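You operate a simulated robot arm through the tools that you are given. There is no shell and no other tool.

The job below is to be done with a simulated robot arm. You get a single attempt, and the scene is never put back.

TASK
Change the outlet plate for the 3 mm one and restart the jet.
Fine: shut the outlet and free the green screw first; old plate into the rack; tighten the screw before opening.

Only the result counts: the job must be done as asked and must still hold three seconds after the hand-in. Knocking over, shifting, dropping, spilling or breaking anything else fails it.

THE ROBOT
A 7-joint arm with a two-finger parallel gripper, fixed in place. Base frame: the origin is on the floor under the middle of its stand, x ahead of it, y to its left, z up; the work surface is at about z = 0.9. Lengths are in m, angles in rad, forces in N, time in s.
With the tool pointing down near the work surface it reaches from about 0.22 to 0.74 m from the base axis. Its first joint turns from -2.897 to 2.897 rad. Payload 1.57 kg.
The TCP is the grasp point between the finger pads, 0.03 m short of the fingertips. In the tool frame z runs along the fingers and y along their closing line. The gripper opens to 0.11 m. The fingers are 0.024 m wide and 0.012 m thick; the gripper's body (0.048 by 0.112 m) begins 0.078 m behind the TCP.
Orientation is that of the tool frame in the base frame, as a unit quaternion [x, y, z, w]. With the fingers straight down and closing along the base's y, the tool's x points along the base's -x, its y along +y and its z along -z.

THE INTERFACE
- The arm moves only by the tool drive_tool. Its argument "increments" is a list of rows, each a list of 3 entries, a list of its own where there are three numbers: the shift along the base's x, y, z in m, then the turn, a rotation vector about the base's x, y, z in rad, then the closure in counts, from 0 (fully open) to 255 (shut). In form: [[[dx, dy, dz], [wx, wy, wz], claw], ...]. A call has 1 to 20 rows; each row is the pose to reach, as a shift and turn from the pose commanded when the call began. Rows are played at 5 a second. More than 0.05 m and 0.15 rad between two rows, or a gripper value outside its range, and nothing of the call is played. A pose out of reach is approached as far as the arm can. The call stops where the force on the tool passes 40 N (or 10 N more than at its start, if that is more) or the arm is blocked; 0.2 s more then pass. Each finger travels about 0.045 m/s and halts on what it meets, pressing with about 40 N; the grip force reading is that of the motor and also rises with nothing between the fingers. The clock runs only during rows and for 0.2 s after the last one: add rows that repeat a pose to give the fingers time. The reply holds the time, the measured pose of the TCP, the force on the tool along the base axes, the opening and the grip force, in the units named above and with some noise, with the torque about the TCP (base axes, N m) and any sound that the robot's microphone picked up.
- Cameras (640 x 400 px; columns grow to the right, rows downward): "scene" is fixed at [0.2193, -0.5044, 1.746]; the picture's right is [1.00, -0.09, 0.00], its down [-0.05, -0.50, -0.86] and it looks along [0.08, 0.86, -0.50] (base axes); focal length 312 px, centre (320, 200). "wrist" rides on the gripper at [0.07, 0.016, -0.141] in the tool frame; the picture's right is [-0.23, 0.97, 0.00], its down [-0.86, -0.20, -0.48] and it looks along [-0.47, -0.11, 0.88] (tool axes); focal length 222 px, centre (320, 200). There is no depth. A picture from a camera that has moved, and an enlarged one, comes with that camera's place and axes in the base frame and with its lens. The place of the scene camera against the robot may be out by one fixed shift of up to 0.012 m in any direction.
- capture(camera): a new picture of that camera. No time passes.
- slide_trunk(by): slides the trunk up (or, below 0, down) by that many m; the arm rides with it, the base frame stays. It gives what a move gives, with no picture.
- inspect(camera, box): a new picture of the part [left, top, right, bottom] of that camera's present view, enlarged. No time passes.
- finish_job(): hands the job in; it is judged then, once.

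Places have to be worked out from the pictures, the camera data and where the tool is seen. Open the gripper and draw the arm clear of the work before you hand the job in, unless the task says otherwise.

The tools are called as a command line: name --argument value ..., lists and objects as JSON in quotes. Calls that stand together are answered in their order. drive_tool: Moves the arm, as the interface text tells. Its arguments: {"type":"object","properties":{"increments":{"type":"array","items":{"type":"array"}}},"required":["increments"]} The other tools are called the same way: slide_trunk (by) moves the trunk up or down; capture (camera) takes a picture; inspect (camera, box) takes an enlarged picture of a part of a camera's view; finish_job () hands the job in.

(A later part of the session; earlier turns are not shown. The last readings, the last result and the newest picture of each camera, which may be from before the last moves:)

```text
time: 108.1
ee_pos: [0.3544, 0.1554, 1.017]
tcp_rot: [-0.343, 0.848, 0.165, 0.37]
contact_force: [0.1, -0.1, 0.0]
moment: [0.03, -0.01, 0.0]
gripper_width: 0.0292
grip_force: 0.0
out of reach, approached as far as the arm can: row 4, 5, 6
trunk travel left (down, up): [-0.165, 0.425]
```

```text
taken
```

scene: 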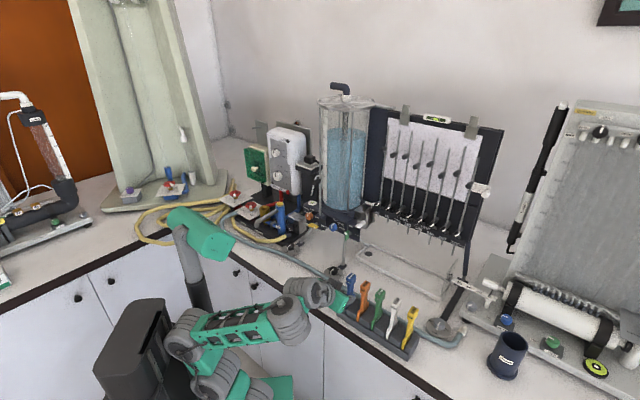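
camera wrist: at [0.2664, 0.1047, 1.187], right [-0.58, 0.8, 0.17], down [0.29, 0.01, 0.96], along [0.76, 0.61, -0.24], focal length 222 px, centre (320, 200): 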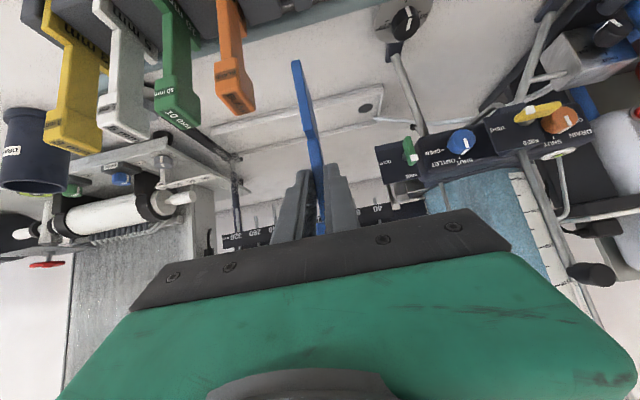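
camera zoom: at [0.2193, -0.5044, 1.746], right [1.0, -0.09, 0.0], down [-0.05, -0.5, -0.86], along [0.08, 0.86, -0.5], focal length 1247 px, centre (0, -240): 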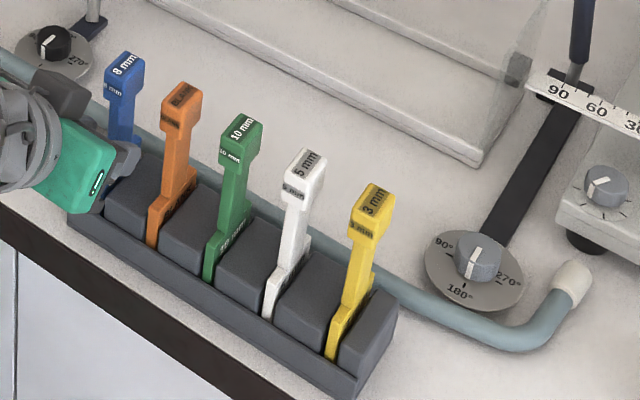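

The fingers are in front of the stem now. I raise with the trunk (opening wider than the head) to clear the rack.

slide_trunk --by 0.12

inspect --camera "scene" --box '[320, 260, 480, 360]'

```text
time: 109.6
ee_pos: [0.3528, 0.1554, 1.1377]
tcp_rot: [-0.345, 0.847, 0.165, 0.368]
contact_force: [-0.2, -0.9, 0.3]
moment: [0.0, -0.01, -0.04]
gripper_width: 0.029
grip_force: 0.1
trunk travel left (down, up): [-0.285, 0.305]
```

```text
4.00 times, centred on (400, 310) of scene
camera zoom: at [0.2193, -0.5044, 1.746], right [1.0, -0.09, 0.0], down [-0.05, -0.5, -0.86], along [0.08, 0.86, -0.5], focal length 1247 px, centre (0, -240)
```

zoom: 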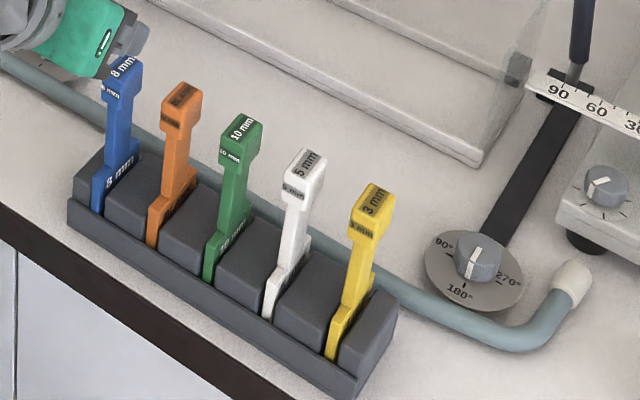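

The 8 mm plate stands properly in slot 1. For the yellow 3 mm plate (far right of the rack) I'll use the flipped hand orientation (rolled 180°), which suits that side better. I raise the trunk and roll in free space.

slide_trunk --by 0.12

drive_tool --increments '[[[-0.005, -0.005, 0.0], [-0.073, -0.077, 0.097], 150], [[-0.01, -0.01, 0.0], [-0.146, -0.154, 0.194], 150], [[-0.01, -0.01, 0.0], [-0.219, -0.231, 0.291], 150], [[-0.01, -0.01, 0.0], [-0.292, -0.308, 0.388], 150], [[-0.01, -0.01, 0.0], [-0.365, -0.386, 0.486], 150], [[-0.01, -0.01, 0.0], [-0.438, -0.463, 0.583], 150], [[-0.01, -0.01, 0.0], [-0.511, -0.54, 0.68], 150], [[-0.01, -0.01, 0.0], [-0.584, -0.617, 0.777], 150], [[-0.01, -0.01, 0.0], [-0.657, -0.694, 0.874], 150], [[-0.01, -0.01, 0.0], [-0.73, -0.771, 0.971], 150], [[-0.01, -0.01, 0.0], [-0.8, -0.848, 1.068], 150]]'

```text
time: 111.1
ee_pos: [0.3465, 0.1562, 1.2644]
tcp_rot: [-0.349, 0.843, 0.157, 0.378]
contact_force: [0.4, 0.1, 0.4]
moment: [0.0, 0.01, 0.02]
gripper_width: 0.0289
grip_force: 0.0
trunk travel left (down, up): [-0.405, 0.185]
```

```text
time: 113.5
ee_pos: [0.3512, 0.1455, 1.2327]
tcp_rot: [0.846, -0.336, 0.15, -0.386]
contact_force: [0.4, -1.0, -0.4]
moment: [0.01, 0.0, 0.03]
gripper_width: 0.0451
grip_force: 0.1
out of reach, approached as far as the arm can: row 1, 2, 3, 4, 5, 6, 7, 8, 9, 10, 11
trunk travel left (down, up): [-0.405, 0.185]
```

Continuing the second half of the roll.

drive_tool --increments '[[[0.0, 0.0, 0.0], [-0.073, -0.079, 0.094], 150], [[0.0, 0.0, 0.0], [-0.146, -0.158, 0.188], 150], [[0.0, 0.0, 0.0], [-0.22, -0.237, 0.281], 150], [[0.0, 0.0, 0.0], [-0.293, -0.315, 0.375], 150], [[0.0, 0.0, 0.0], [-0.366, -0.394, 0.469], 150], [[0.0, 0.0, 0.0], [-0.44, -0.473, 0.563], 150], [[0.0, 0.0, 0.0], [-0.513, -0.552, 0.657], 150], [[0.0, 0.0, 0.0], [-0.586, -0.631, 0.75], 150], [[0.0, 0.0, 0.0], [-0.66, -0.71, 0.844], 150], [[0.0, 0.0, 0.0], [-0.733, -0.789, 0.938], 150], [[0.0, 0.0, 0.0], [-0.806, -0.8675, 1.032], 150]]'

capture --camera "wrist"

capture --camera "scene"

```text
time: 115.9
ee_pos: [0.3516, 0.1445, 1.2343]
tcp_rot: [0.839, 0.357, 0.375, -0.164]
contact_force: [-1.0, 0.2, -0.3]
moment: [0.02, 0.07, 0.01]
gripper_width: 0.0452
grip_force: 0.1
trunk travel left (down, up): [-0.405, 0.185]
```

```text
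taken
camera wrist: at [0.3237, 0.0893, 1.3803], right [0.6, -0.78, -0.18], down [-0.78, -0.53, -0.32], along [0.16, 0.33, -0.93], focal length 222 px, centre (320, 200)
```

wrist: 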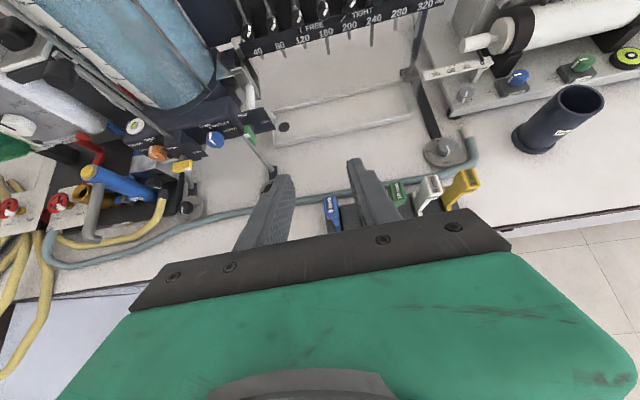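

```text
taken
```

scene: 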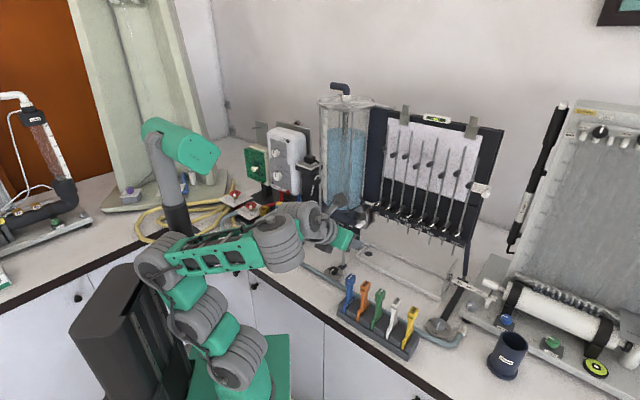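

Good, the flipped view shows everything upright from above and the arm is well within limits. I zoom on the rack heads to measure the yellow plate.

inspect --camera "wrist" --box '[300, 130, 500, 250]'

```text
3.20 times, centred on (400, 190) of wrist
camera zoom: at [0.3237, 0.0893, 1.3803], right [0.6, -0.78, -0.18], down [-0.78, -0.53, -0.32], along [0.16, 0.33, -0.93], focal length 711 px, centre (64, 232)
```

zoom: 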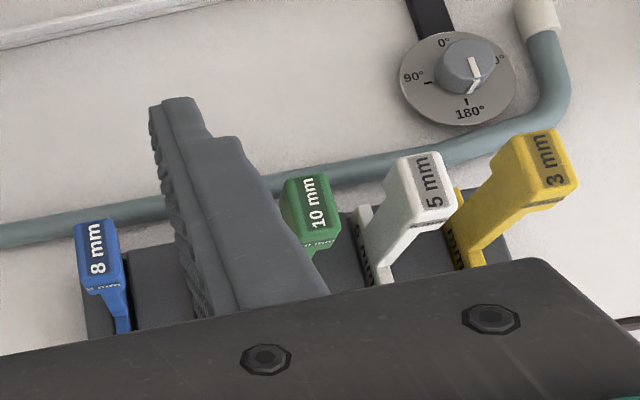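

Measured head positions: yellow at u≈0.4015, v≈0.340 (pitch 50.6 mm, rack slightly shifted). I move over toward the yellow plate at height with a small yaw correction.

drive_tool --increments '[[[0.03, -0.022, 0.0], [0, 0, -0.01], 150], [[0.06, -0.045, 0.0], [0, 0, -0.02], 150], [[0.09, -0.068, 0.0], [0, 0, -0.029], 150], [[0.115, -0.09, 0.0], [0, 0, -0.029], 150], [[0.135, -0.11, 0.0], [0, 0, -0.029], 150], [[0.14, -0.125, 0.0], [0, 0, -0.029], 150]]'

capture --camera "wrist"

```text
time: 117.3
ee_pos: [0.4918, 0.0196, 1.2213]
tcp_rot: [0.844, 0.345, 0.378, -0.16]
contact_force: [-0.5, -0.8, 0.1]
moment: [0.05, 0.04, 0.0]
gripper_width: 0.0453
grip_force: 0.1
out of reach, approached as far as the arm can: row 6
trunk travel left (down, up): [-0.405, 0.185]
```

```text
taken
camera wrist: at [0.4629, -0.0351, 1.3665], right [0.58, -0.8, -0.18], down [-0.8, -0.51, -0.32], along [0.17, 0.33, -0.93], focal length 222 px, centre (320, 200)
```

wrist: 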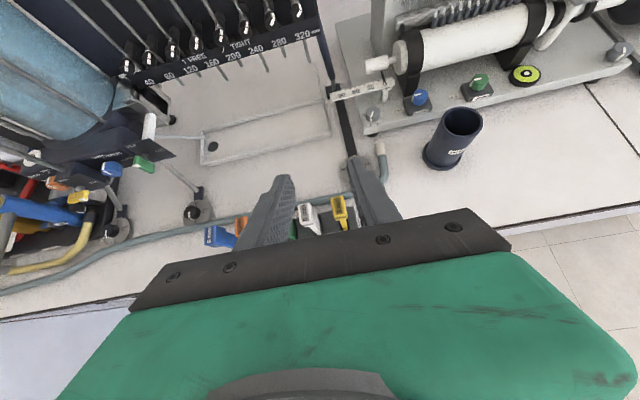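

inspect --camera "wrist" --box '[220, 130, 420, 260]'

```text
3.08 times, centred on (320, 195) of wrist
camera zoom: at [0.4629, -0.0351, 1.3665], right [0.58, -0.8, -0.18], down [-0.8, -0.51, -0.32], along [0.17, 0.33, -0.93], focal length 684 px, centre (320, 215)
```

zoom: 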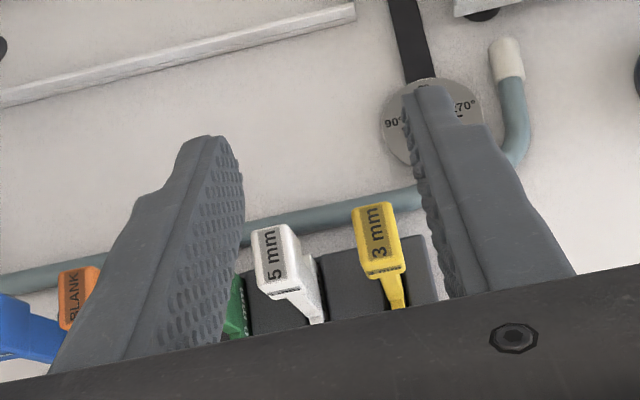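

Yellow head centre refined to u≈0.400, v≈0.339. I back off to a pre-grasp point on the approach line (raised relative to the trunk), then lower with the trunk.

drive_tool --increments '[[[-0.005, -0.007, 0.02], [0, 0, 0], 165], [[-0.01, -0.015, 0.04], [0, 0, 0], 171], [[-0.0145, -0.0217, 0.06], [0, 0, 0], 171], [[-0.0145, -0.0217, 0.06], [0, 0, 0], 171]]'

```text
time: 118.3
ee_pos: [0.4904, 0.0234, 1.2245]
tcp_rot: [0.844, 0.344, 0.379, -0.16]
contact_force: [0.7, -0.8, 0.5]
moment: [0.0, -0.02, 0.01]
gripper_width: 0.0364
grip_force: 0.2
out of reach, approached as far as the arm can: row 1, 2, 3, 4
trunk travel left (down, up): [-0.405, 0.185]
```

The arm keeps to its band here, so I simply lower with the trunk 9.5 cm (fingertips stay above the heads).

slide_trunk --by -0.095

inspect --camera "wrist" --box '[220, 130, 420, 260]'

inspect --camera "scene" --box '[340, 240, 460, 360]'

```text
time: 119.6
ee_pos: [0.4909, 0.024, 1.1284]
tcp_rot: [0.844, 0.345, 0.378, -0.16]
contact_force: [-0.1, 0.3, 0.2]
moment: [0.02, 0.04, 0.0]
gripper_width: 0.0364
grip_force: 0.0
trunk travel left (down, up): [-0.31, 0.28]
```

```text
3.08 times, centred on (320, 195) of wrist
camera zoom: at [0.4608, -0.0315, 1.2742], right [0.57, -0.8, -0.18], down [-0.8, -0.51, -0.32], along [0.17, 0.33, -0.93], focal length 684 px, centre (320, 215)
```

zoom: 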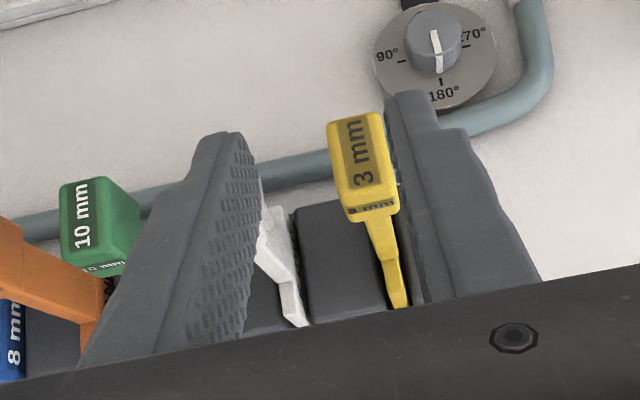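

```text
3.33 times, centred on (400, 300) of scene
camera zoom: at [0.2193, -0.5044, 1.746], right [1.0, -0.09, 0.0], down [-0.05, -0.5, -0.86], along [0.08, 0.86, -0.5], focal length 1039 px, centre (53, -133)
```

zoom: 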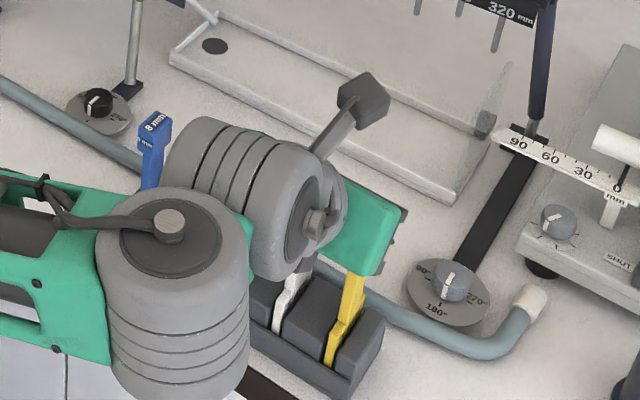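

Fingers are above the head; the plate is ~9 mm to the right of my centre. I shift right first, then start descending around the head.

drive_tool --increments '[[[0.0063, -0.0063, 0.0], [0, 0, 0], 171], [[0.0063, -0.0063, 0.0], [0, 0, 0], 171], [[0.009, -0.0035, -0.012], [0, 0, 0], 171], [[0.012, -0.0006, -0.024], [0, 0, 0], 171], [[0.012, -0.0006, -0.024], [0, 0, 0], 171]]'

inspect --camera "wrist" --box '[220, 130, 420, 260]'

```text
time: 120.8
ee_pos: [0.4929, 0.0238, 1.1204]
tcp_rot: [0.845, 0.344, 0.377, -0.159]
contact_force: [-1.1, -0.1, 0.0]
moment: [0.0, 0.03, 0.03]
gripper_width: 0.0363
grip_force: 0.1
out of reach, approached as far as the arm can: row 3, 4, 5
trunk travel left (down, up): [-0.31, 0.28]
```

```text
3.08 times, centred on (320, 195) of wrist
camera zoom: at [0.4638, -0.0312, 1.2657], right [0.57, -0.8, -0.18], down [-0.8, -0.5, -0.32], along [0.16, 0.33, -0.93], focal length 684 px, centre (320, 215)
```

zoom: 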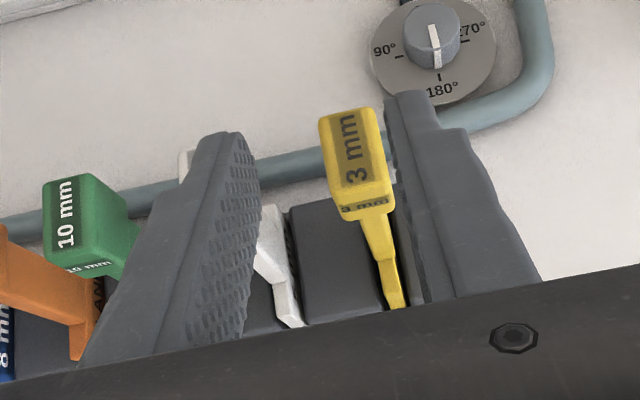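

At this spot the 42° pitch leaves the arm almost no freedom. I test how much steeper the tool must be to have slack here: pitch to ~60° in place.

drive_tool --increments '[[[0.0, 0.0, 0.005], [-0.07, 0.07, 0], 171], [[0.0, 0.0, 0.01], [-0.14, 0.14, 0], 171], [[0.0, 0.0, 0.01], [-0.22, 0.22, 0], 171], [[0.0, 0.0, 0.01], [-0.22, 0.22, 0], 171]]'

drive_tool --increments '[[[0.0, 0.0, 0.02], [0, 0, 0], 171], [[0.0, 0.0, 0.04], [0, 0, 0], 171], [[0.0, 0.0, 0.04], [0, 0, 0], 171]]'

```text
time: 121.8
ee_pos: [0.4828, 0.0412, 1.0967]
tcp_rot: [0.894, 0.363, 0.243, -0.101]
contact_force: [-0.2, 0.4, -0.1]
moment: [-0.03, 0.01, 0.0]
gripper_width: 0.0362
grip_force: 0.0
out of reach, approached as far as the arm can: row 1, 2, 3, 4
trunk travel left (down, up): [-0.31, 0.28]
```

```text
time: 122.6
ee_pos: [0.4813, 0.0439, 1.1001]
tcp_rot: [0.894, 0.363, 0.243, -0.102]
contact_force: [-0.6, -0.1, -0.7]
moment: [0.01, 0.02, 0.0]
gripper_width: 0.0362
grip_force: 0.0
out of reach, approached as far as the arm can: row 1, 2, 3
trunk travel left (down, up): [-0.31, 0.28]
```

I probe yaw sensitivity: turn the tool 14° clockwise (toward radial) and ask for a rise again.

drive_tool --increments '[[[0.0, 0.0, 0.01], [0, 0, -0.12], 171], [[0.0, 0.0, 0.03], [0, 0, -0.25], 171], [[0.0, 0.0, 0.03], [0, 0, -0.25], 171]]'

capture --camera "scene"

```text
time: 123.4
ee_pos: [0.4802, 0.044, 1.1295]
tcp_rot: [0.932, 0.249, 0.254, -0.071]
contact_force: [-0.3, 0.4, -0.4]
moment: [-0.05, 0.0, 0.01]
gripper_width: 0.0364
grip_force: 0.0
trunk travel left (down, up): [-0.31, 0.28]
```

```text
taken
```

scene: 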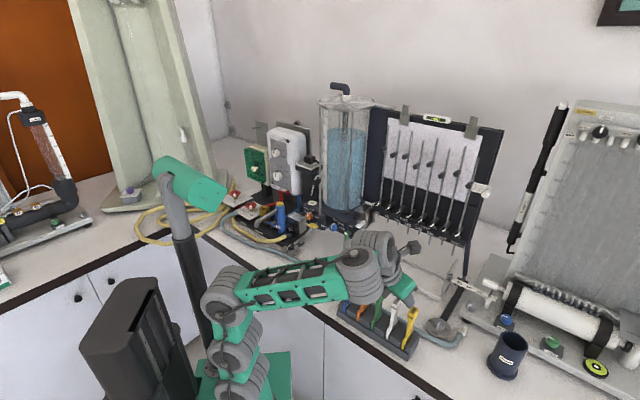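

Yaw relative to the arm is the limiter at this end of the rack. New plan: take the yellow plate with the tool vertical, later swing it in the fingers to suit the inclined approach. I raise the trunk and turn the tool to vertical with closing along the rack.

slide_trunk --by 0.1

drive_tool --increments '[[[0.0, 0.0, 0.01], [-0.08, 0.1, 0.06], 171], [[0.0, 0.0, 0.02], [-0.16, 0.21, 0.125], 171], [[0.0, 0.0, 0.02], [-0.245, 0.315, 0.19], 171], [[0.0, 0.0, 0.02], [-0.3305, 0.4212, 0.257], 171], [[0.0, 0.0, 0.02], [-0.3305, 0.4212, 0.257], 171]]'

capture --camera "wrist"

```text
time: 124.7
ee_pos: [0.4802, 0.044, 1.2298]
tcp_rot: [0.932, 0.249, 0.254, -0.072]
contact_force: [0.1, 0.0, -0.3]
moment: [-0.02, -0.05, -0.02]
gripper_width: 0.0361
grip_force: 0.2
trunk travel left (down, up): [-0.41, 0.18]
```

```text
refused: row 4 steps farther than a row can; nothing moved
```

```text
taken
camera wrist: at [0.479, 0.0218, 1.3862], right [0.32, -0.94, -0.12], down [-0.95, -0.32, -0.02], along [-0.02, 0.12, -0.99], focal length 222 px, centre (320, 200)
```

wrist: 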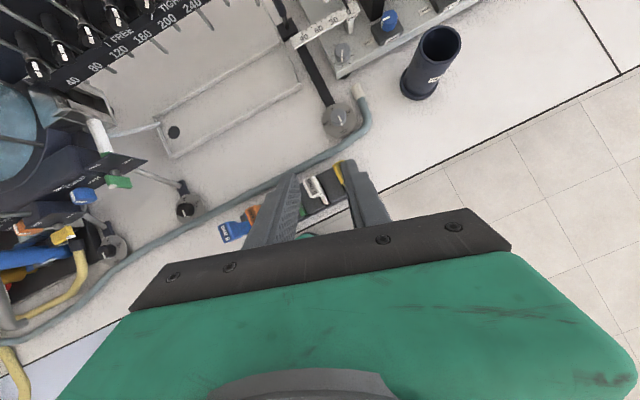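

Re-sending the turn with smaller steps.

drive_tool --increments '[[[0.0, 0.0, 0.01], [-0.066, 0.084, 0.051], 171], [[0.0, 0.0, 0.02], [-0.132, 0.168, 0.103], 171], [[0.0, 0.0, 0.02], [-0.198, 0.253, 0.154], 171], [[0.0, 0.0, 0.02], [-0.264, 0.337, 0.206], 171], [[0.0, 0.0, 0.02], [-0.3305, 0.4212, 0.257], 171], [[0.0, 0.0, 0.02], [-0.3305, 0.4212, 0.257], 171]]'

capture --camera "wrist"

```text
time: 126.1
ee_pos: [0.4292, 0.0494, 1.114]
tcp_rot: [0.924, 0.383, 0.003, 0.002]
contact_force: [-1.5, 0.2, 0.5]
moment: [-0.06, -0.17, -0.02]
gripper_width: 0.0361
grip_force: 0.1
out of reach, approached as far as the arm can: row 1, 2, 3, 4, 5, 6
trunk travel left (down, up): [-0.41, 0.18]
```

```text
taken
camera wrist: at [0.4899, 0.0879, 1.256], right [0.53, -0.85, 0.0], down [-0.75, -0.46, 0.47], along [-0.4, -0.25, -0.88], focal length 222 px, centre (320, 200)
```

wrist: 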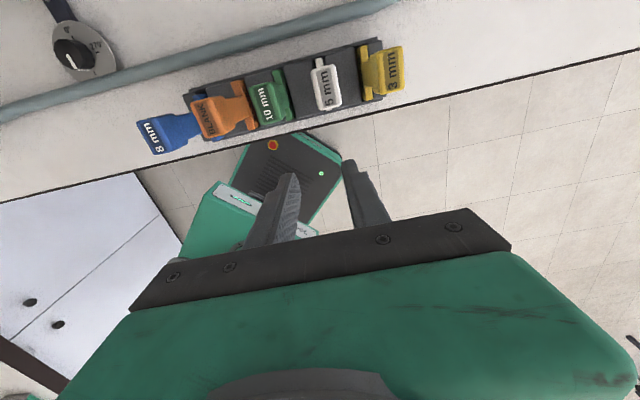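

The flipped roll is limited at vertical here (it sank in front of the rack, no contact). I rotate the tool the other way round (through the start-like yaw) to the unflipped orientation, rising at the same time.

drive_tool --increments '[[[-0.002, 0.0, 0.005], [0, 0, 0.14], 171], [[-0.004, 0.0, 0.02], [0, 0, 0.28], 171], [[-0.004, 0.0, 0.04], [0, 0, 0.42], 171], [[-0.004, 0.0, 0.06], [0, 0, 0.56], 171], [[-0.004, 0.0, 0.08], [0, 0, 0.7], 171], [[-0.004, 0.0, 0.1], [0, 0, 0.84], 171], [[-0.004, 0.0, 0.12], [0, 0, 0.98], 171], [[-0.004, 0.0, 0.13], [0, 0, 1.12], 171], [[-0.004, 0.0, 0.13], [0, 0, 1.26], 171], [[-0.004, 0.0, 0.13], [0, 0, 1.4], 171], [[-0.004, 0.0, 0.13], [0, 0, 1.5708], 171]]'

```text
refused: row 11 steps farther than a row can; nothing moved
```

drive_tool --increments '[[[-0.002, 0.0, 0.005], [0, 0, 0.14], 171], [[-0.004, 0.0, 0.02], [0, 0, 0.28], 171], [[-0.004, 0.0, 0.04], [0, 0, 0.42], 171], [[-0.004, 0.0, 0.06], [0, 0, 0.56], 171], [[-0.004, 0.0, 0.08], [0, 0, 0.7], 171], [[-0.004, 0.0, 0.1], [0, 0, 0.84], 171], [[-0.004, 0.0, 0.12], [0, 0, 0.98], 171], [[-0.004, 0.0, 0.13], [0, 0, 1.12], 171], [[-0.004, 0.0, 0.13], [0, 0, 1.26], 171], [[-0.004, 0.0, 0.13], [0, 0, 1.4], 171], [[-0.004, 0.0, 0.13], [0, 0, 1.54], 171]]'

capture --camera "scene"

```text
time: 128.5
ee_pos: [0.2446, 0.3002, 1.1209]
tcp_rot: [0.459, 0.887, -0.003, 0.054]
contact_force: [-2.8, 0.5, -0.2]
moment: [-0.06, -0.22, 0.02]
gripper_width: 0.0363
grip_force: 0.0
out of reach, approached as far as the arm can: row 1, 2, 3, 4, 5, 6, 7, 8, 9, 10, 11
trunk travel left (down, up): [-0.41, 0.18]
```

```text
taken
```

scene: 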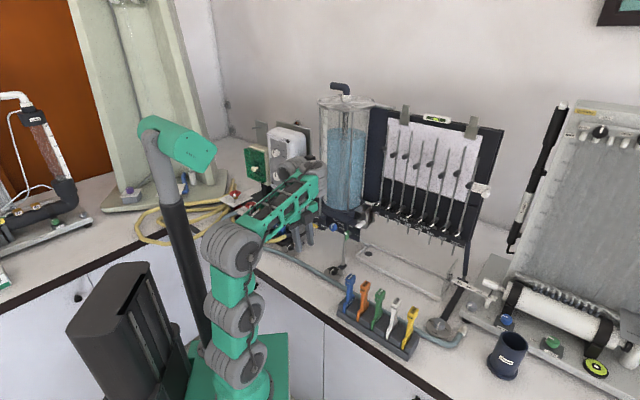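

I see: the last joint had been wound up by the 180° roll, which caused these limits. I unwind it in place (clear of everything) by rotating back about the vertical.

drive_tool --increments '[[[-0.005, -0.005, 0.005], [0, 0, -0.14], 171], [[-0.01, -0.01, 0.01], [0, 0, -0.28], 171], [[-0.01, -0.01, 0.02], [0, 0, -0.42], 171], [[-0.01, -0.01, 0.03], [0, 0, -0.56], 171], [[-0.01, -0.01, 0.03], [0, 0, -0.7], 171], [[-0.01, -0.01, 0.03], [0, 0, -0.84], 171], [[-0.01, -0.01, 0.03], [0, 0, -0.98], 171], [[-0.01, -0.01, 0.03], [0, 0, -1.12], 171], [[-0.01, -0.01, 0.03], [0, 0, -1.26], 171], [[-0.01, -0.01, 0.03], [0, 0, -1.4], 171], [[-0.01, -0.01, 0.03], [0, 0, -1.54], 171]]'

capture --camera "wrist"

```text
time: 130.9
ee_pos: [0.24, 0.2903, 1.149]
tcp_rot: [0.948, 0.314, -0.039, 0.034]
contact_force: [0.1, 0.4, 0.1]
moment: [0.01, -0.01, 0.01]
gripper_width: 0.0362
grip_force: 0.1
out of reach, approached as far as the arm can: row 2, 3, 4, 5, 6
trunk travel left (down, up): [-0.41, 0.18]
```

```text
taken
camera wrist: at [0.3126, 0.3289, 1.2823], right [0.4, -0.91, 0.06], down [-0.78, -0.31, 0.55], along [-0.48, -0.27, -0.83], focal length 222 px, centre (320, 200)
```

wrist: 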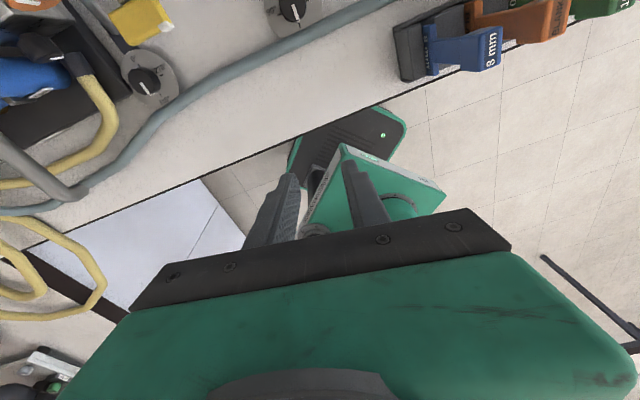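

Unwinding continues (second of three turns).

drive_tool --increments '[[[0, 0, 0.005], [0, 0, -0.14], 171], [[0, 0, 0.01], [0, 0, -0.28], 171], [[0, 0, 0.02], [0, 0, -0.42], 171], [[0, 0, 0.03], [0, 0, -0.56], 171], [[0, 0, 0.04], [0, 0, -0.7], 171], [[0, 0, 0.05], [0, 0, -0.84], 171], [[0, 0, 0.05], [0, 0, -0.98], 171], [[0, 0, 0.05], [0, 0, -1.12], 171], [[0, 0, 0.05], [0, 0, -1.26], 171], [[0, 0, 0.05], [0, 0, -1.4], 171], [[0, 0, 0.05], [0, 0, -1.5], 171]]'

drive_tool --increments '[[[0, 0, 0.0], [0, 0, -0.14], 171], [[0, 0, 0.0], [0, 0, -0.28], 171], [[0, 0, 0.0], [0, 0, -0.42], 171], [[0, 0, 0.0], [0, 0, -0.56], 171], [[0, 0, 0.0], [0, 0, -0.7], 171], [[0, 0, 0.0], [0, 0, -0.84], 171], [[0, 0, 0.0], [0, 0, -0.98], 171], [[0, 0, 0.0], [0, 0, -1.12], 171], [[0, 0, 0.0], [0, 0, -1.26], 171], [[0, 0, 0.0], [0, 0, -1.4], 171], [[0, 0, 0.0], [0, 0, -1.49], 171]]'

capture --camera "wrist"

capture --camera "scene"

```text
time: 133.3
ee_pos: [0.2398, 0.289, 1.1978]
tcp_rot: [0.907, -0.417, -0.051, -0.001]
contact_force: [0.6, 0.8, -0.7]
moment: [-0.04, 0.0, 0.02]
gripper_width: 0.036
grip_force: 0.1
trunk travel left (down, up): [-0.41, 0.18]
```

```text
time: 135.7
ee_pos: [0.2389, 0.2885, 1.198]
tcp_rot: [-0.384, 0.922, 0.036, 0.037]
contact_force: [-0.1, 0.3, -0.5]
moment: [-0.01, 0.0, -0.01]
gripper_width: 0.0363
grip_force: 0.0
trunk travel left (down, up): [-0.41, 0.18]
```

```text
taken
camera wrist: at [0.1739, 0.2374, 1.3323], right [-0.53, 0.84, 0.06], down [0.72, 0.42, 0.55], along [0.44, 0.34, -0.83], focal length 222 px, centre (320, 200)
```

wrist: 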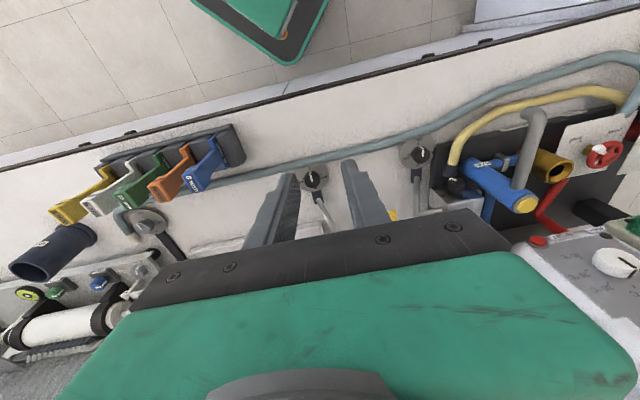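

```text
taken
```

scene: 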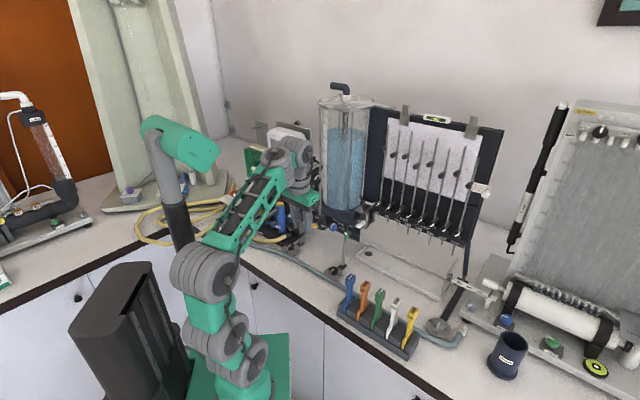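

Unwound and in a comfortable posture. Now I go toward the yellow plate with this (unflipped) roll, pitching to ~42° on the way at safe height.

drive_tool --increments '[[[0.021, -0.0226, 0.008], [0.043, -0.043, 0], 171], [[0.042, -0.045, 0.016], [0.086, -0.086, 0], 171], [[0.063, -0.0677, 0.024], [0.129, -0.129, 0], 171], [[0.084, -0.09, 0.03], [0.172, -0.172, 0], 171], [[0.105, -0.113, 0.036], [0.215, -0.215, 0], 171], [[0.126, -0.135, 0.042], [0.258, -0.258, 0], 171], [[0.147, -0.158, 0.05], [0.301, -0.301, 0], 171], [[0.168, -0.18, 0.05], [0.344, -0.344, 0], 171], [[0.189, -0.203, 0.05], [0.387, -0.387, 0], 171], [[0.21, -0.226, 0.05], [0.43, -0.43, 0], 171], [[0.231, -0.248, 0.05], [0.473, -0.473, 0], 171], [[0.2525, -0.2708, 0.05], [0.5, -0.5, 0], 171], [[0.2525, -0.2708, 0.05], [0.5, -0.5, 0], 171]]'

capture --camera "wrist"

capture --camera "scene"

```text
time: 138.5
ee_pos: [0.4861, 0.0678, 1.2636]
tcp_rot: [-0.358, 0.86, 0.133, 0.339]
contact_force: [0.0, -0.4, 0.0]
moment: [0.0, -0.01, 0.01]
gripper_width: 0.0363
grip_force: 0.0
out of reach, approached as far as the arm can: row 10, 11, 12, 13
trunk travel left (down, up): [-0.41, 0.18]
```

```text
taken
camera wrist: at [0.3688, -0.0259, 1.319], right [-0.57, 0.81, 0.14], down [0.35, 0.08, 0.93], along [0.74, 0.58, -0.33], focal length 222 px, centre (320, 200)
```

wrist: 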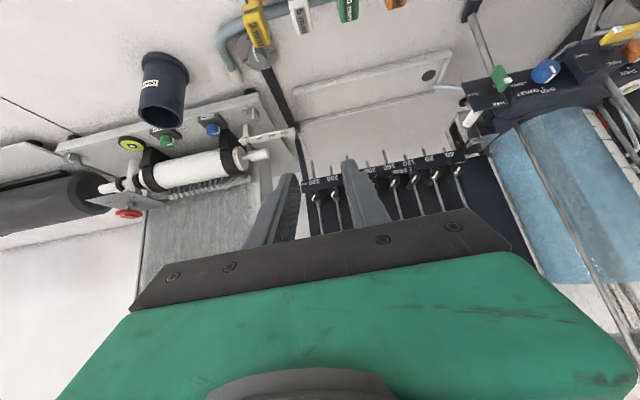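

```text
taken
```

scene: 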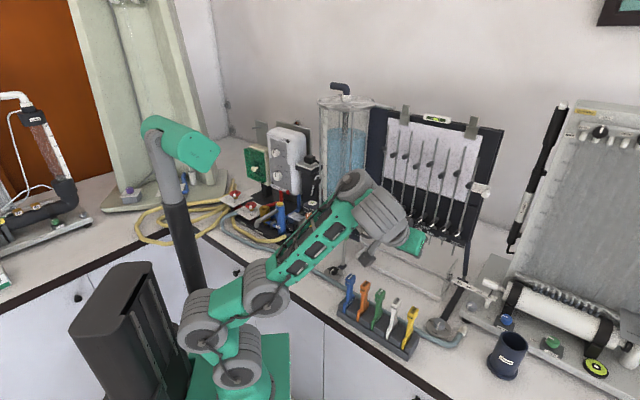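

Good posture; only the last part was limited. I try the same spot ~5 cm lower relative to the trunk.

drive_tool --increments '[[[0.0, -0.01, -0.02], [0, 0, 0], 171], [[0.001, -0.02, -0.04], [0, 0, 0], 171], [[0.003, -0.035, -0.05], [0, 0, 0], 171], [[0.0053, -0.05, -0.054], [0, 0, 0], 171], [[0.0053, -0.05, -0.054], [0, 0, 0], 171]]'

```text
time: 139.7
ee_pos: [0.479, 0.034, 1.2311]
tcp_rot: [-0.356, 0.869, 0.115, 0.324]
contact_force: [-0.5, -0.4, 1.1]
moment: [-0.01, 0.0, 0.0]
gripper_width: 0.0364
grip_force: 0.1
out of reach, approached as far as the arm can: row 1, 2, 3, 4, 5
trunk travel left (down, up): [-0.41, 0.18]
```

Here a pitch around 50–55° seems natural. I test pitch 55° at the pre-grasp position above the yellow plate.

drive_tool --increments '[[[0.006, -0.003, -0.005], [-0.014, 0.029, 0.006], 171], [[0.012, -0.005, -0.012], [-0.028, 0.057, 0.012], 171], [[0.018, -0.008, -0.02], [-0.0414, 0.0862, 0.0178], 171], [[0.0238, -0.0107, -0.03], [-0.0414, 0.0862, 0.0178], 171], [[0.0238, -0.0107, -0.03], [-0.0414, 0.0862, 0.0178], 171]]'

```text
time: 140.9
ee_pos: [0.4959, 0.0361, 1.2108]
tcp_rot: [-0.365, 0.876, 0.126, 0.291]
contact_force: [0.4, 0.3, -0.9]
moment: [-0.02, 0.03, -0.02]
gripper_width: 0.0363
grip_force: 0.0
out of reach, approached as far as the arm can: row 1, 2, 3, 4, 5
trunk travel left (down, up): [-0.41, 0.18]
```

Still slightly limited, so I go for the fully vertical tool there (plate can be swung in the fingers later). Rotating to vertical above the yellow plate at hover height.

drive_tool --increments '[[[0.002, -0.001, 0.0], [-0.076, 0.076, 0.01], 171], [[0.004, -0.002, 0.0], [-0.152, 0.152, 0.01], 171], [[0.008, -0.003, 0.0], [-0.228, 0.228, 0.01], 171], [[0.012, -0.004, 0.0], [-0.304, 0.304, 0.01], 171], [[0.016, -0.005, 0.0], [-0.38, 0.38, 0.01], 171], [[0.02, -0.006, 0.0], [-0.456, 0.456, 0.01], 171], [[0.027, 0.008, 0.0], [-0.456, 0.456, 0.01], 171]]'

capture --camera "wrist"

```text
time: 142.5
ee_pos: [0.5222, 0.0441, 1.2111]
tcp_rot: [-0.388, 0.921, 0.014, -0.002]
contact_force: [-0.5, 0.1, -0.1]
moment: [0.03, 0.03, 0.0]
gripper_width: 0.0364
grip_force: 0.0
trunk travel left (down, up): [-0.41, 0.18]
```

```text
taken
camera wrist: at [0.4654, 0.0009, 1.3513], right [-0.54, 0.84, 0.03], down [0.75, 0.46, 0.48], along [0.39, 0.28, -0.88], focal length 222 px, centre (320, 200)
```

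wrist: 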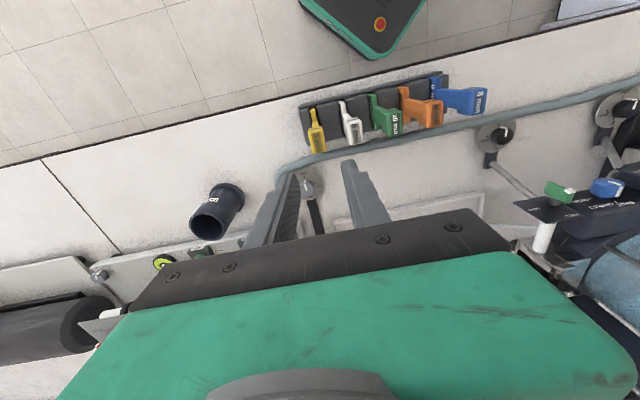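

Vertical works freely here, and the yellow head appears almost exactly below the fingertips. Zooming for fine alignment.

inspect --camera "wrist" --box '[270, 80, 390, 180]'

```text
4.00 times, centred on (330, 130) of wrist
camera zoom: at [0.4654, 0.0009, 1.3513], right [-0.54, 0.84, 0.03], down [0.75, 0.46, 0.48], along [0.39, 0.28, -0.88], focal length 888 px, centre (280, 480)
```

zoom: 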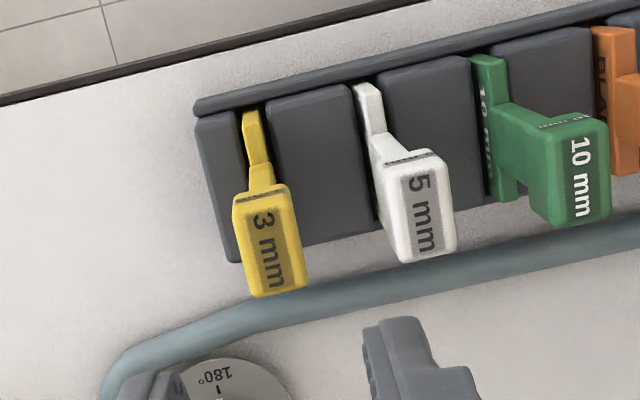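

Aligned within a millimetre (u 0.400, v 0.339) and yaw matches. I lower by trunk 10 cm, then check once more before descending onto the head.

slide_trunk --by -0.1

inspect --camera "wrist" --box '[250, 100, 390, 220]'

```text
time: 143.8
ee_pos: [0.5227, 0.0443, 1.1109]
tcp_rot: [-0.388, 0.922, 0.015, -0.001]
contact_force: [-0.3, 0.2, 0.3]
moment: [0.01, 0.01, 0.01]
gripper_width: 0.0359
grip_force: 0.0
trunk travel left (down, up): [-0.31, 0.28]
```

```text
3.33 times, centred on (320, 160) of wrist
camera zoom: at [0.4651, 0.0008, 1.2514], right [-0.54, 0.84, 0.03], down [0.75, 0.46, 0.48], along [0.39, 0.28, -0.88], focal length 740 px, centre (320, 333)
```

zoom: 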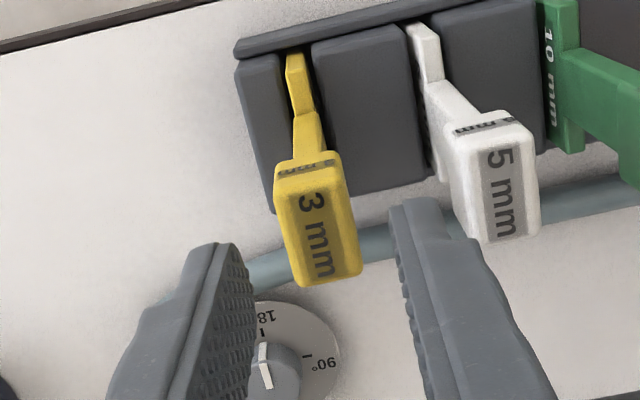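

Perfectly centred. Descending 3.4 cm around the head, then closing.

drive_tool --increments '[[[0, 0, -0.012], [0, 0, 0], 171], [[0, 0, -0.024], [0, 0, 0], 171], [[0, 0, -0.034], [0, 0, 0], 171], [[0, 0, -0.034], [0, 0, 0], 171]]'

inspect --camera "wrist" --box '[250, 100, 390, 220]'

```text
time: 144.8
ee_pos: [0.524, 0.0444, 1.0762]
tcp_rot: [-0.387, 0.922, 0.014, -0.002]
contact_force: [-0.2, 0.5, -0.1]
moment: [0.01, -0.04, 0.0]
gripper_width: 0.0363
grip_force: 0.0
trunk travel left (down, up): [-0.31, 0.28]
```

```text
3.33 times, centred on (320, 160) of wrist
camera zoom: at [0.4653, 0.001, 1.2168], right [-0.54, 0.84, 0.03], down [0.75, 0.46, 0.48], along [0.39, 0.28, -0.88], focal length 740 px, centre (320, 333)
```

zoom: 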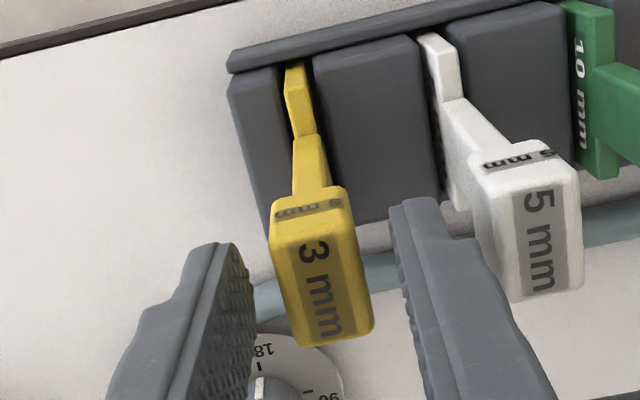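

15 mm overlap, centred. Closing on the yellow head.

drive_tool --increments '[[[0, 0, 0], [0, 0, 0], 200], [[0, 0, 0], [0, 0, 0], 255], [[0, 0, 0], [0, 0, 0], 255], [[0, 0, 0], [0, 0, 0], 255]]'

slide_trunk --by 0.03

inspect --camera "scene" --box '[320, 250, 480, 360]'

```text
time: 145.8
ee_pos: [0.5236, 0.0445, 1.076]
tcp_rot: [-0.388, 0.922, 0.015, -0.001]
contact_force: [1.2, -0.9, 0.8]
moment: [-0.11, -0.12, 0.0]
gripper_width: 0.0191
grip_force: 33.3
trunk travel left (down, up): [-0.31, 0.28]
```

```text
time: 146.6
ee_pos: [0.5226, 0.0443, 1.1068]
tcp_rot: [-0.388, 0.922, 0.014, -0.001]
contact_force: [1.3, -0.6, -0.3]
moment: [-0.14, -0.14, -0.06]
gripper_width: 0.0191
grip_force: 32.7
trunk travel left (down, up): [-0.34, 0.25]
```

```text
3.64 times, centred on (400, 305) of scene
camera zoom: at [0.2193, -0.5044, 1.746], right [1.0, -0.09, 0.0], down [-0.05, -0.5, -0.86], along [0.08, 0.86, -0.5], focal length 1134 px, centre (29, -182)
```

zoom: 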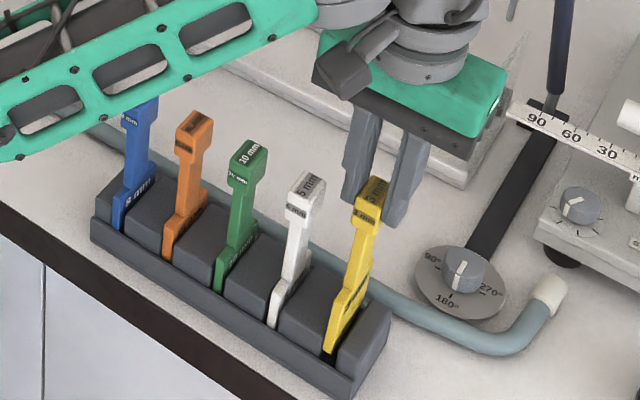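

The yellow 3 mm plate is lifted freely. I raise it clear of the rack blocks, then will draw it toward the robot, off the rack.

slide_trunk --by 0.06

inspect --camera "scene" --box '[320, 230, 480, 360]'

capture --camera "wrist"

```text
time: 147.6
ee_pos: [0.5225, 0.045, 1.1656]
tcp_rot: [-0.387, 0.922, 0.015, -0.001]
contact_force: [0.4, -0.1, -0.6]
moment: [-0.02, 0.02, -0.01]
gripper_width: 0.0194
grip_force: 33.2
trunk travel left (down, up): [-0.4, 0.19]
```

```text
3.08 times, centred on (400, 295) of scene
camera zoom: at [0.2193, -0.5044, 1.746], right [1.0, -0.09, 0.0], down [-0.05, -0.5, -0.86], along [0.08, 0.86, -0.5], focal length 959 px, centre (74, -92)
```

zoom: 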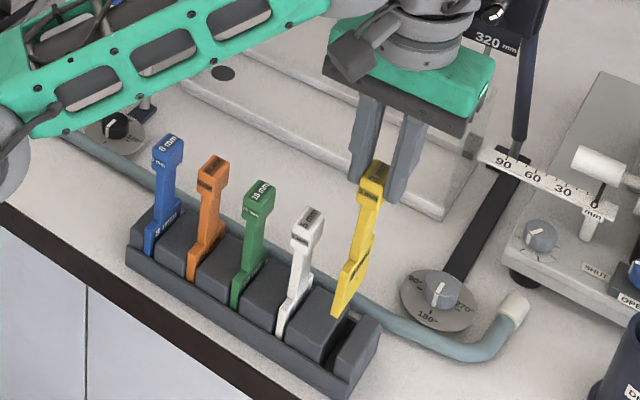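

```text
taken
camera wrist: at [0.4655, 0.0011, 1.3068], right [-0.54, 0.84, 0.03], down [0.75, 0.46, 0.48], along [0.39, 0.28, -0.88], focal length 222 px, centre (320, 200)
```

wrist: 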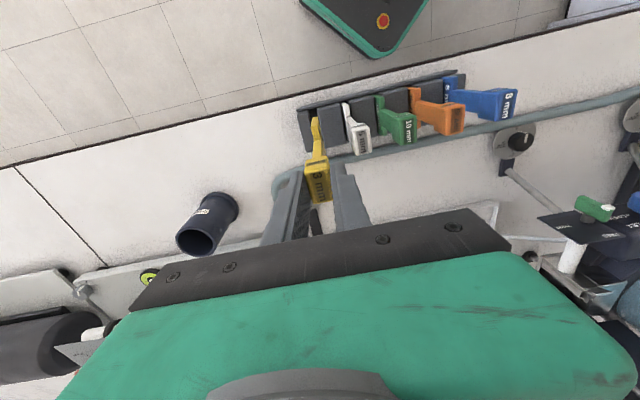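

Moving the plate straight back off the rack toward the robot, then left to a clear stretch of table edge.

drive_tool --increments '[[[-0.021, -0.021, 0.0], [0, 0, 0], 255], [[-0.042, -0.042, 0.0], [0, 0, 0], 255], [[-0.064, -0.064, 0.0], [0, 0, 0], 255], [[-0.085, -0.085, 0.0], [0, 0, 0], 255], [[-0.11, -0.06, 0.0], [0, 0, 0], 255], [[-0.137, -0.033, 0.0], [0, 0, 0], 255], [[-0.163, -0.007, 0.0], [0, 0, 0], 255], [[-0.19, 0.02, 0.0], [0, 0, 0], 255], [[-0.216, 0.046, 0.0], [0, 0, 0], 255], [[-0.243, 0.073, 0.0], [0, 0, 0], 255], [[-0.27, 0.1, 0.0], [0, 0, 0], 255], [[-0.297, 0.127, 0.0], [0, 0, 0], 255]]'

capture --camera "scene"

capture --camera "wrist"

```text
time: 150.2
ee_pos: [0.2267, 0.172, 1.1657]
tcp_rot: [-0.386, 0.922, 0.014, -0.001]
contact_force: [-0.2, -1.4, -1.4]
moment: [0.0, -0.02, -0.02]
gripper_width: 0.0192
grip_force: 33.3
trunk travel left (down, up): [-0.4, 0.19]
```

```text
taken
```

scene: 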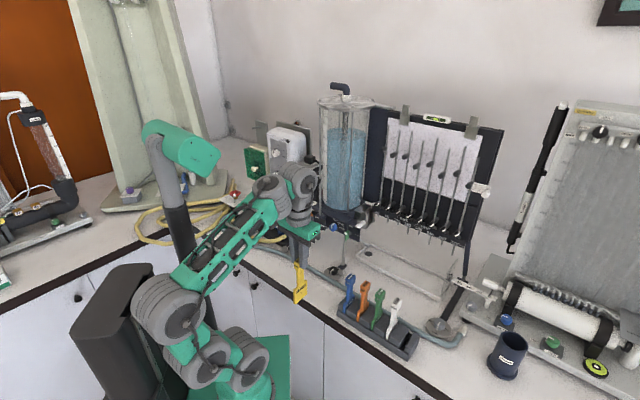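

```text
taken
camera wrist: at [0.1682, 0.1278, 1.3068], right [-0.54, 0.84, 0.03], down [0.75, 0.46, 0.48], along [0.39, 0.28, -0.88], focal length 222 px, centre (320, 200)
```

wrist: 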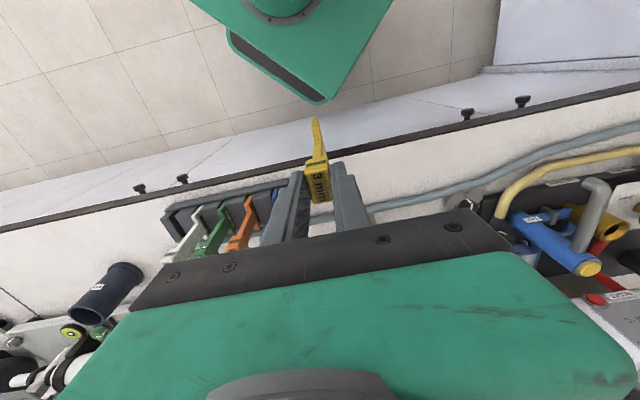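

Everything reached; the plate hangs in front of the table edge (edge at u≈0.345, plate back edge at ≈0.296). I lower 15 cm by trunk so the plate's base is below table-top level.

slide_trunk --by -0.15

capture --camera "scene"

capture --camera "wrist"

```text
time: 151.9
ee_pos: [0.2268, 0.1702, 1.0164]
tcp_rot: [-0.388, 0.921, 0.015, -0.001]
contact_force: [-0.4, 0.3, -1.3]
moment: [0.02, -0.01, 0.0]
gripper_width: 0.0191
grip_force: 33.4
trunk travel left (down, up): [-0.25, 0.34]
```

```text
taken
```

scene: 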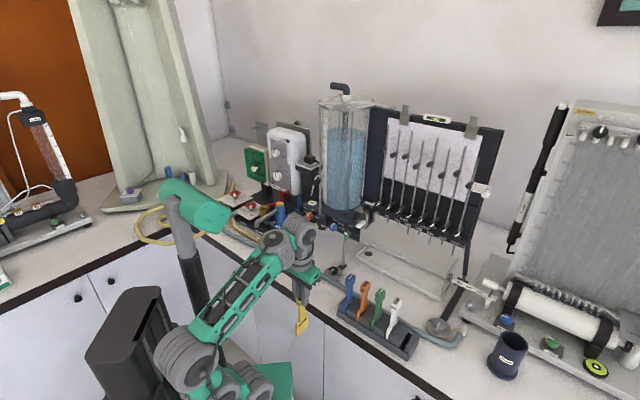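

```text
taken
camera wrist: at [0.1687, 0.1276, 1.1568], right [-0.54, 0.84, 0.03], down [0.75, 0.46, 0.48], along [0.39, 0.28, -0.88], focal length 222 px, centre (320, 200)
```

wrist: 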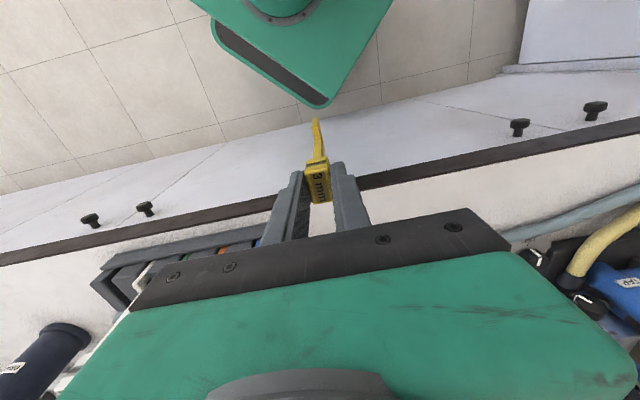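

Now moving forward (toward the table) so the table edge pushes the base back; first a 6 cm stretch to make contact.

drive_tool --increments '[[[0.01, 0.01, 0], [0, 0, 0], 255], [[0.02, 0.02, 0], [0, 0, 0], 255], [[0.03, 0.03, 0], [0, 0, 0], 255], [[0.036, 0.036, 0], [0, 0, 0], 255], [[0.042, 0.042, 0], [0, 0, 0], 255]]'

inspect --camera "scene" --box '[270, 230, 370, 360]'

capture --camera "wrist"

```text
time: 153.1
ee_pos: [0.2669, 0.2126, 1.0166]
tcp_rot: [-0.387, 0.922, 0.015, -0.001]
contact_force: [-8.6, -6.2, 3.8]
moment: [-0.75, 0.89, 0.03]
gripper_width: 0.0191
grip_force: 33.2
trunk travel left (down, up): [-0.25, 0.34]
```

```text
3.08 times, centred on (320, 295) of scene
camera zoom: at [0.2193, -0.5044, 1.746], right [1.0, -0.09, 0.0], down [-0.05, -0.5, -0.86], along [0.08, 0.86, -0.5], focal length 959 px, centre (320, -92)
```

zoom: 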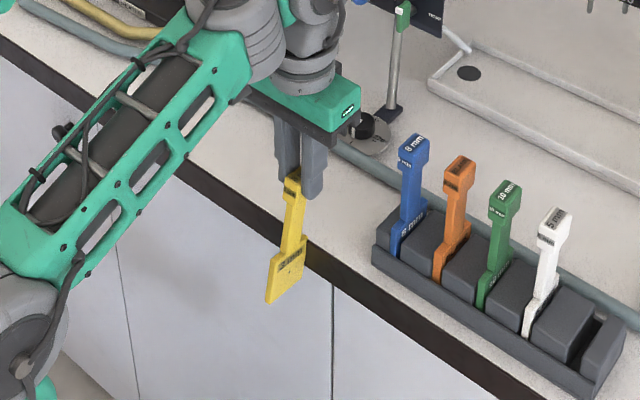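

```text
taken
camera wrist: at [0.2099, 0.1687, 1.1576], right [-0.54, 0.84, 0.03], down [0.75, 0.46, 0.48], along [0.39, 0.28, -0.88], focal length 222 px, centre (320, 200)
```

wrist: 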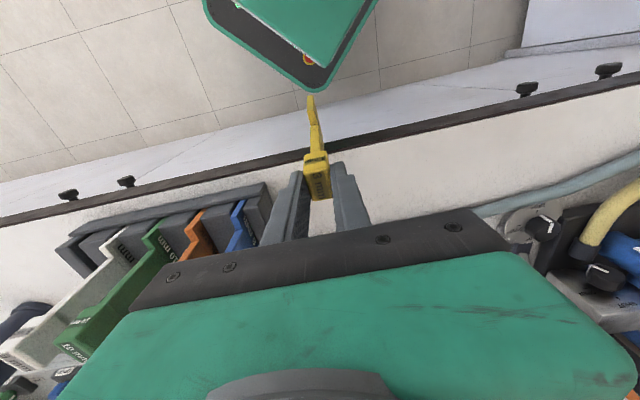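

Contact with the edge (≈10 N). Continuing forward in steps; the plate should swing in the grip.

drive_tool --increments '[[[0.007, 0.007, 0], [0, 0, 0], 255], [[0.014, 0.014, 0], [0, 0, 0], 255], [[0.021, 0.021, 0], [0, 0, 0], 255], [[0.028, 0.028, 0], [0, 0, 0], 255]]'

inspect --camera "scene" --box '[270, 230, 370, 360]'

```text
time: 154.1
ee_pos: [0.2966, 0.2409, 1.0157]
tcp_rot: [-0.387, 0.922, 0.014, -0.001]
contact_force: [-6.8, -5.7, 0.6]
moment: [-0.71, 0.73, -0.05]
gripper_width: 0.0193
grip_force: 32.8
trunk travel left (down, up): [-0.25, 0.34]
```

```text
3.08 times, centred on (320, 295) of scene
camera zoom: at [0.2193, -0.5044, 1.746], right [1.0, -0.09, 0.0], down [-0.05, -0.5, -0.86], along [0.08, 0.86, -0.5], focal length 959 px, centre (320, -92)
```

zoom: 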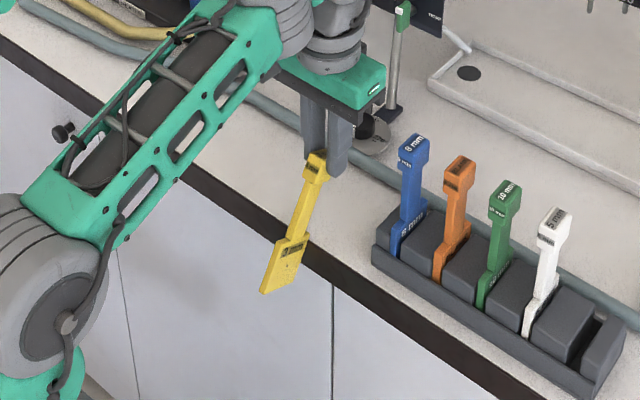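

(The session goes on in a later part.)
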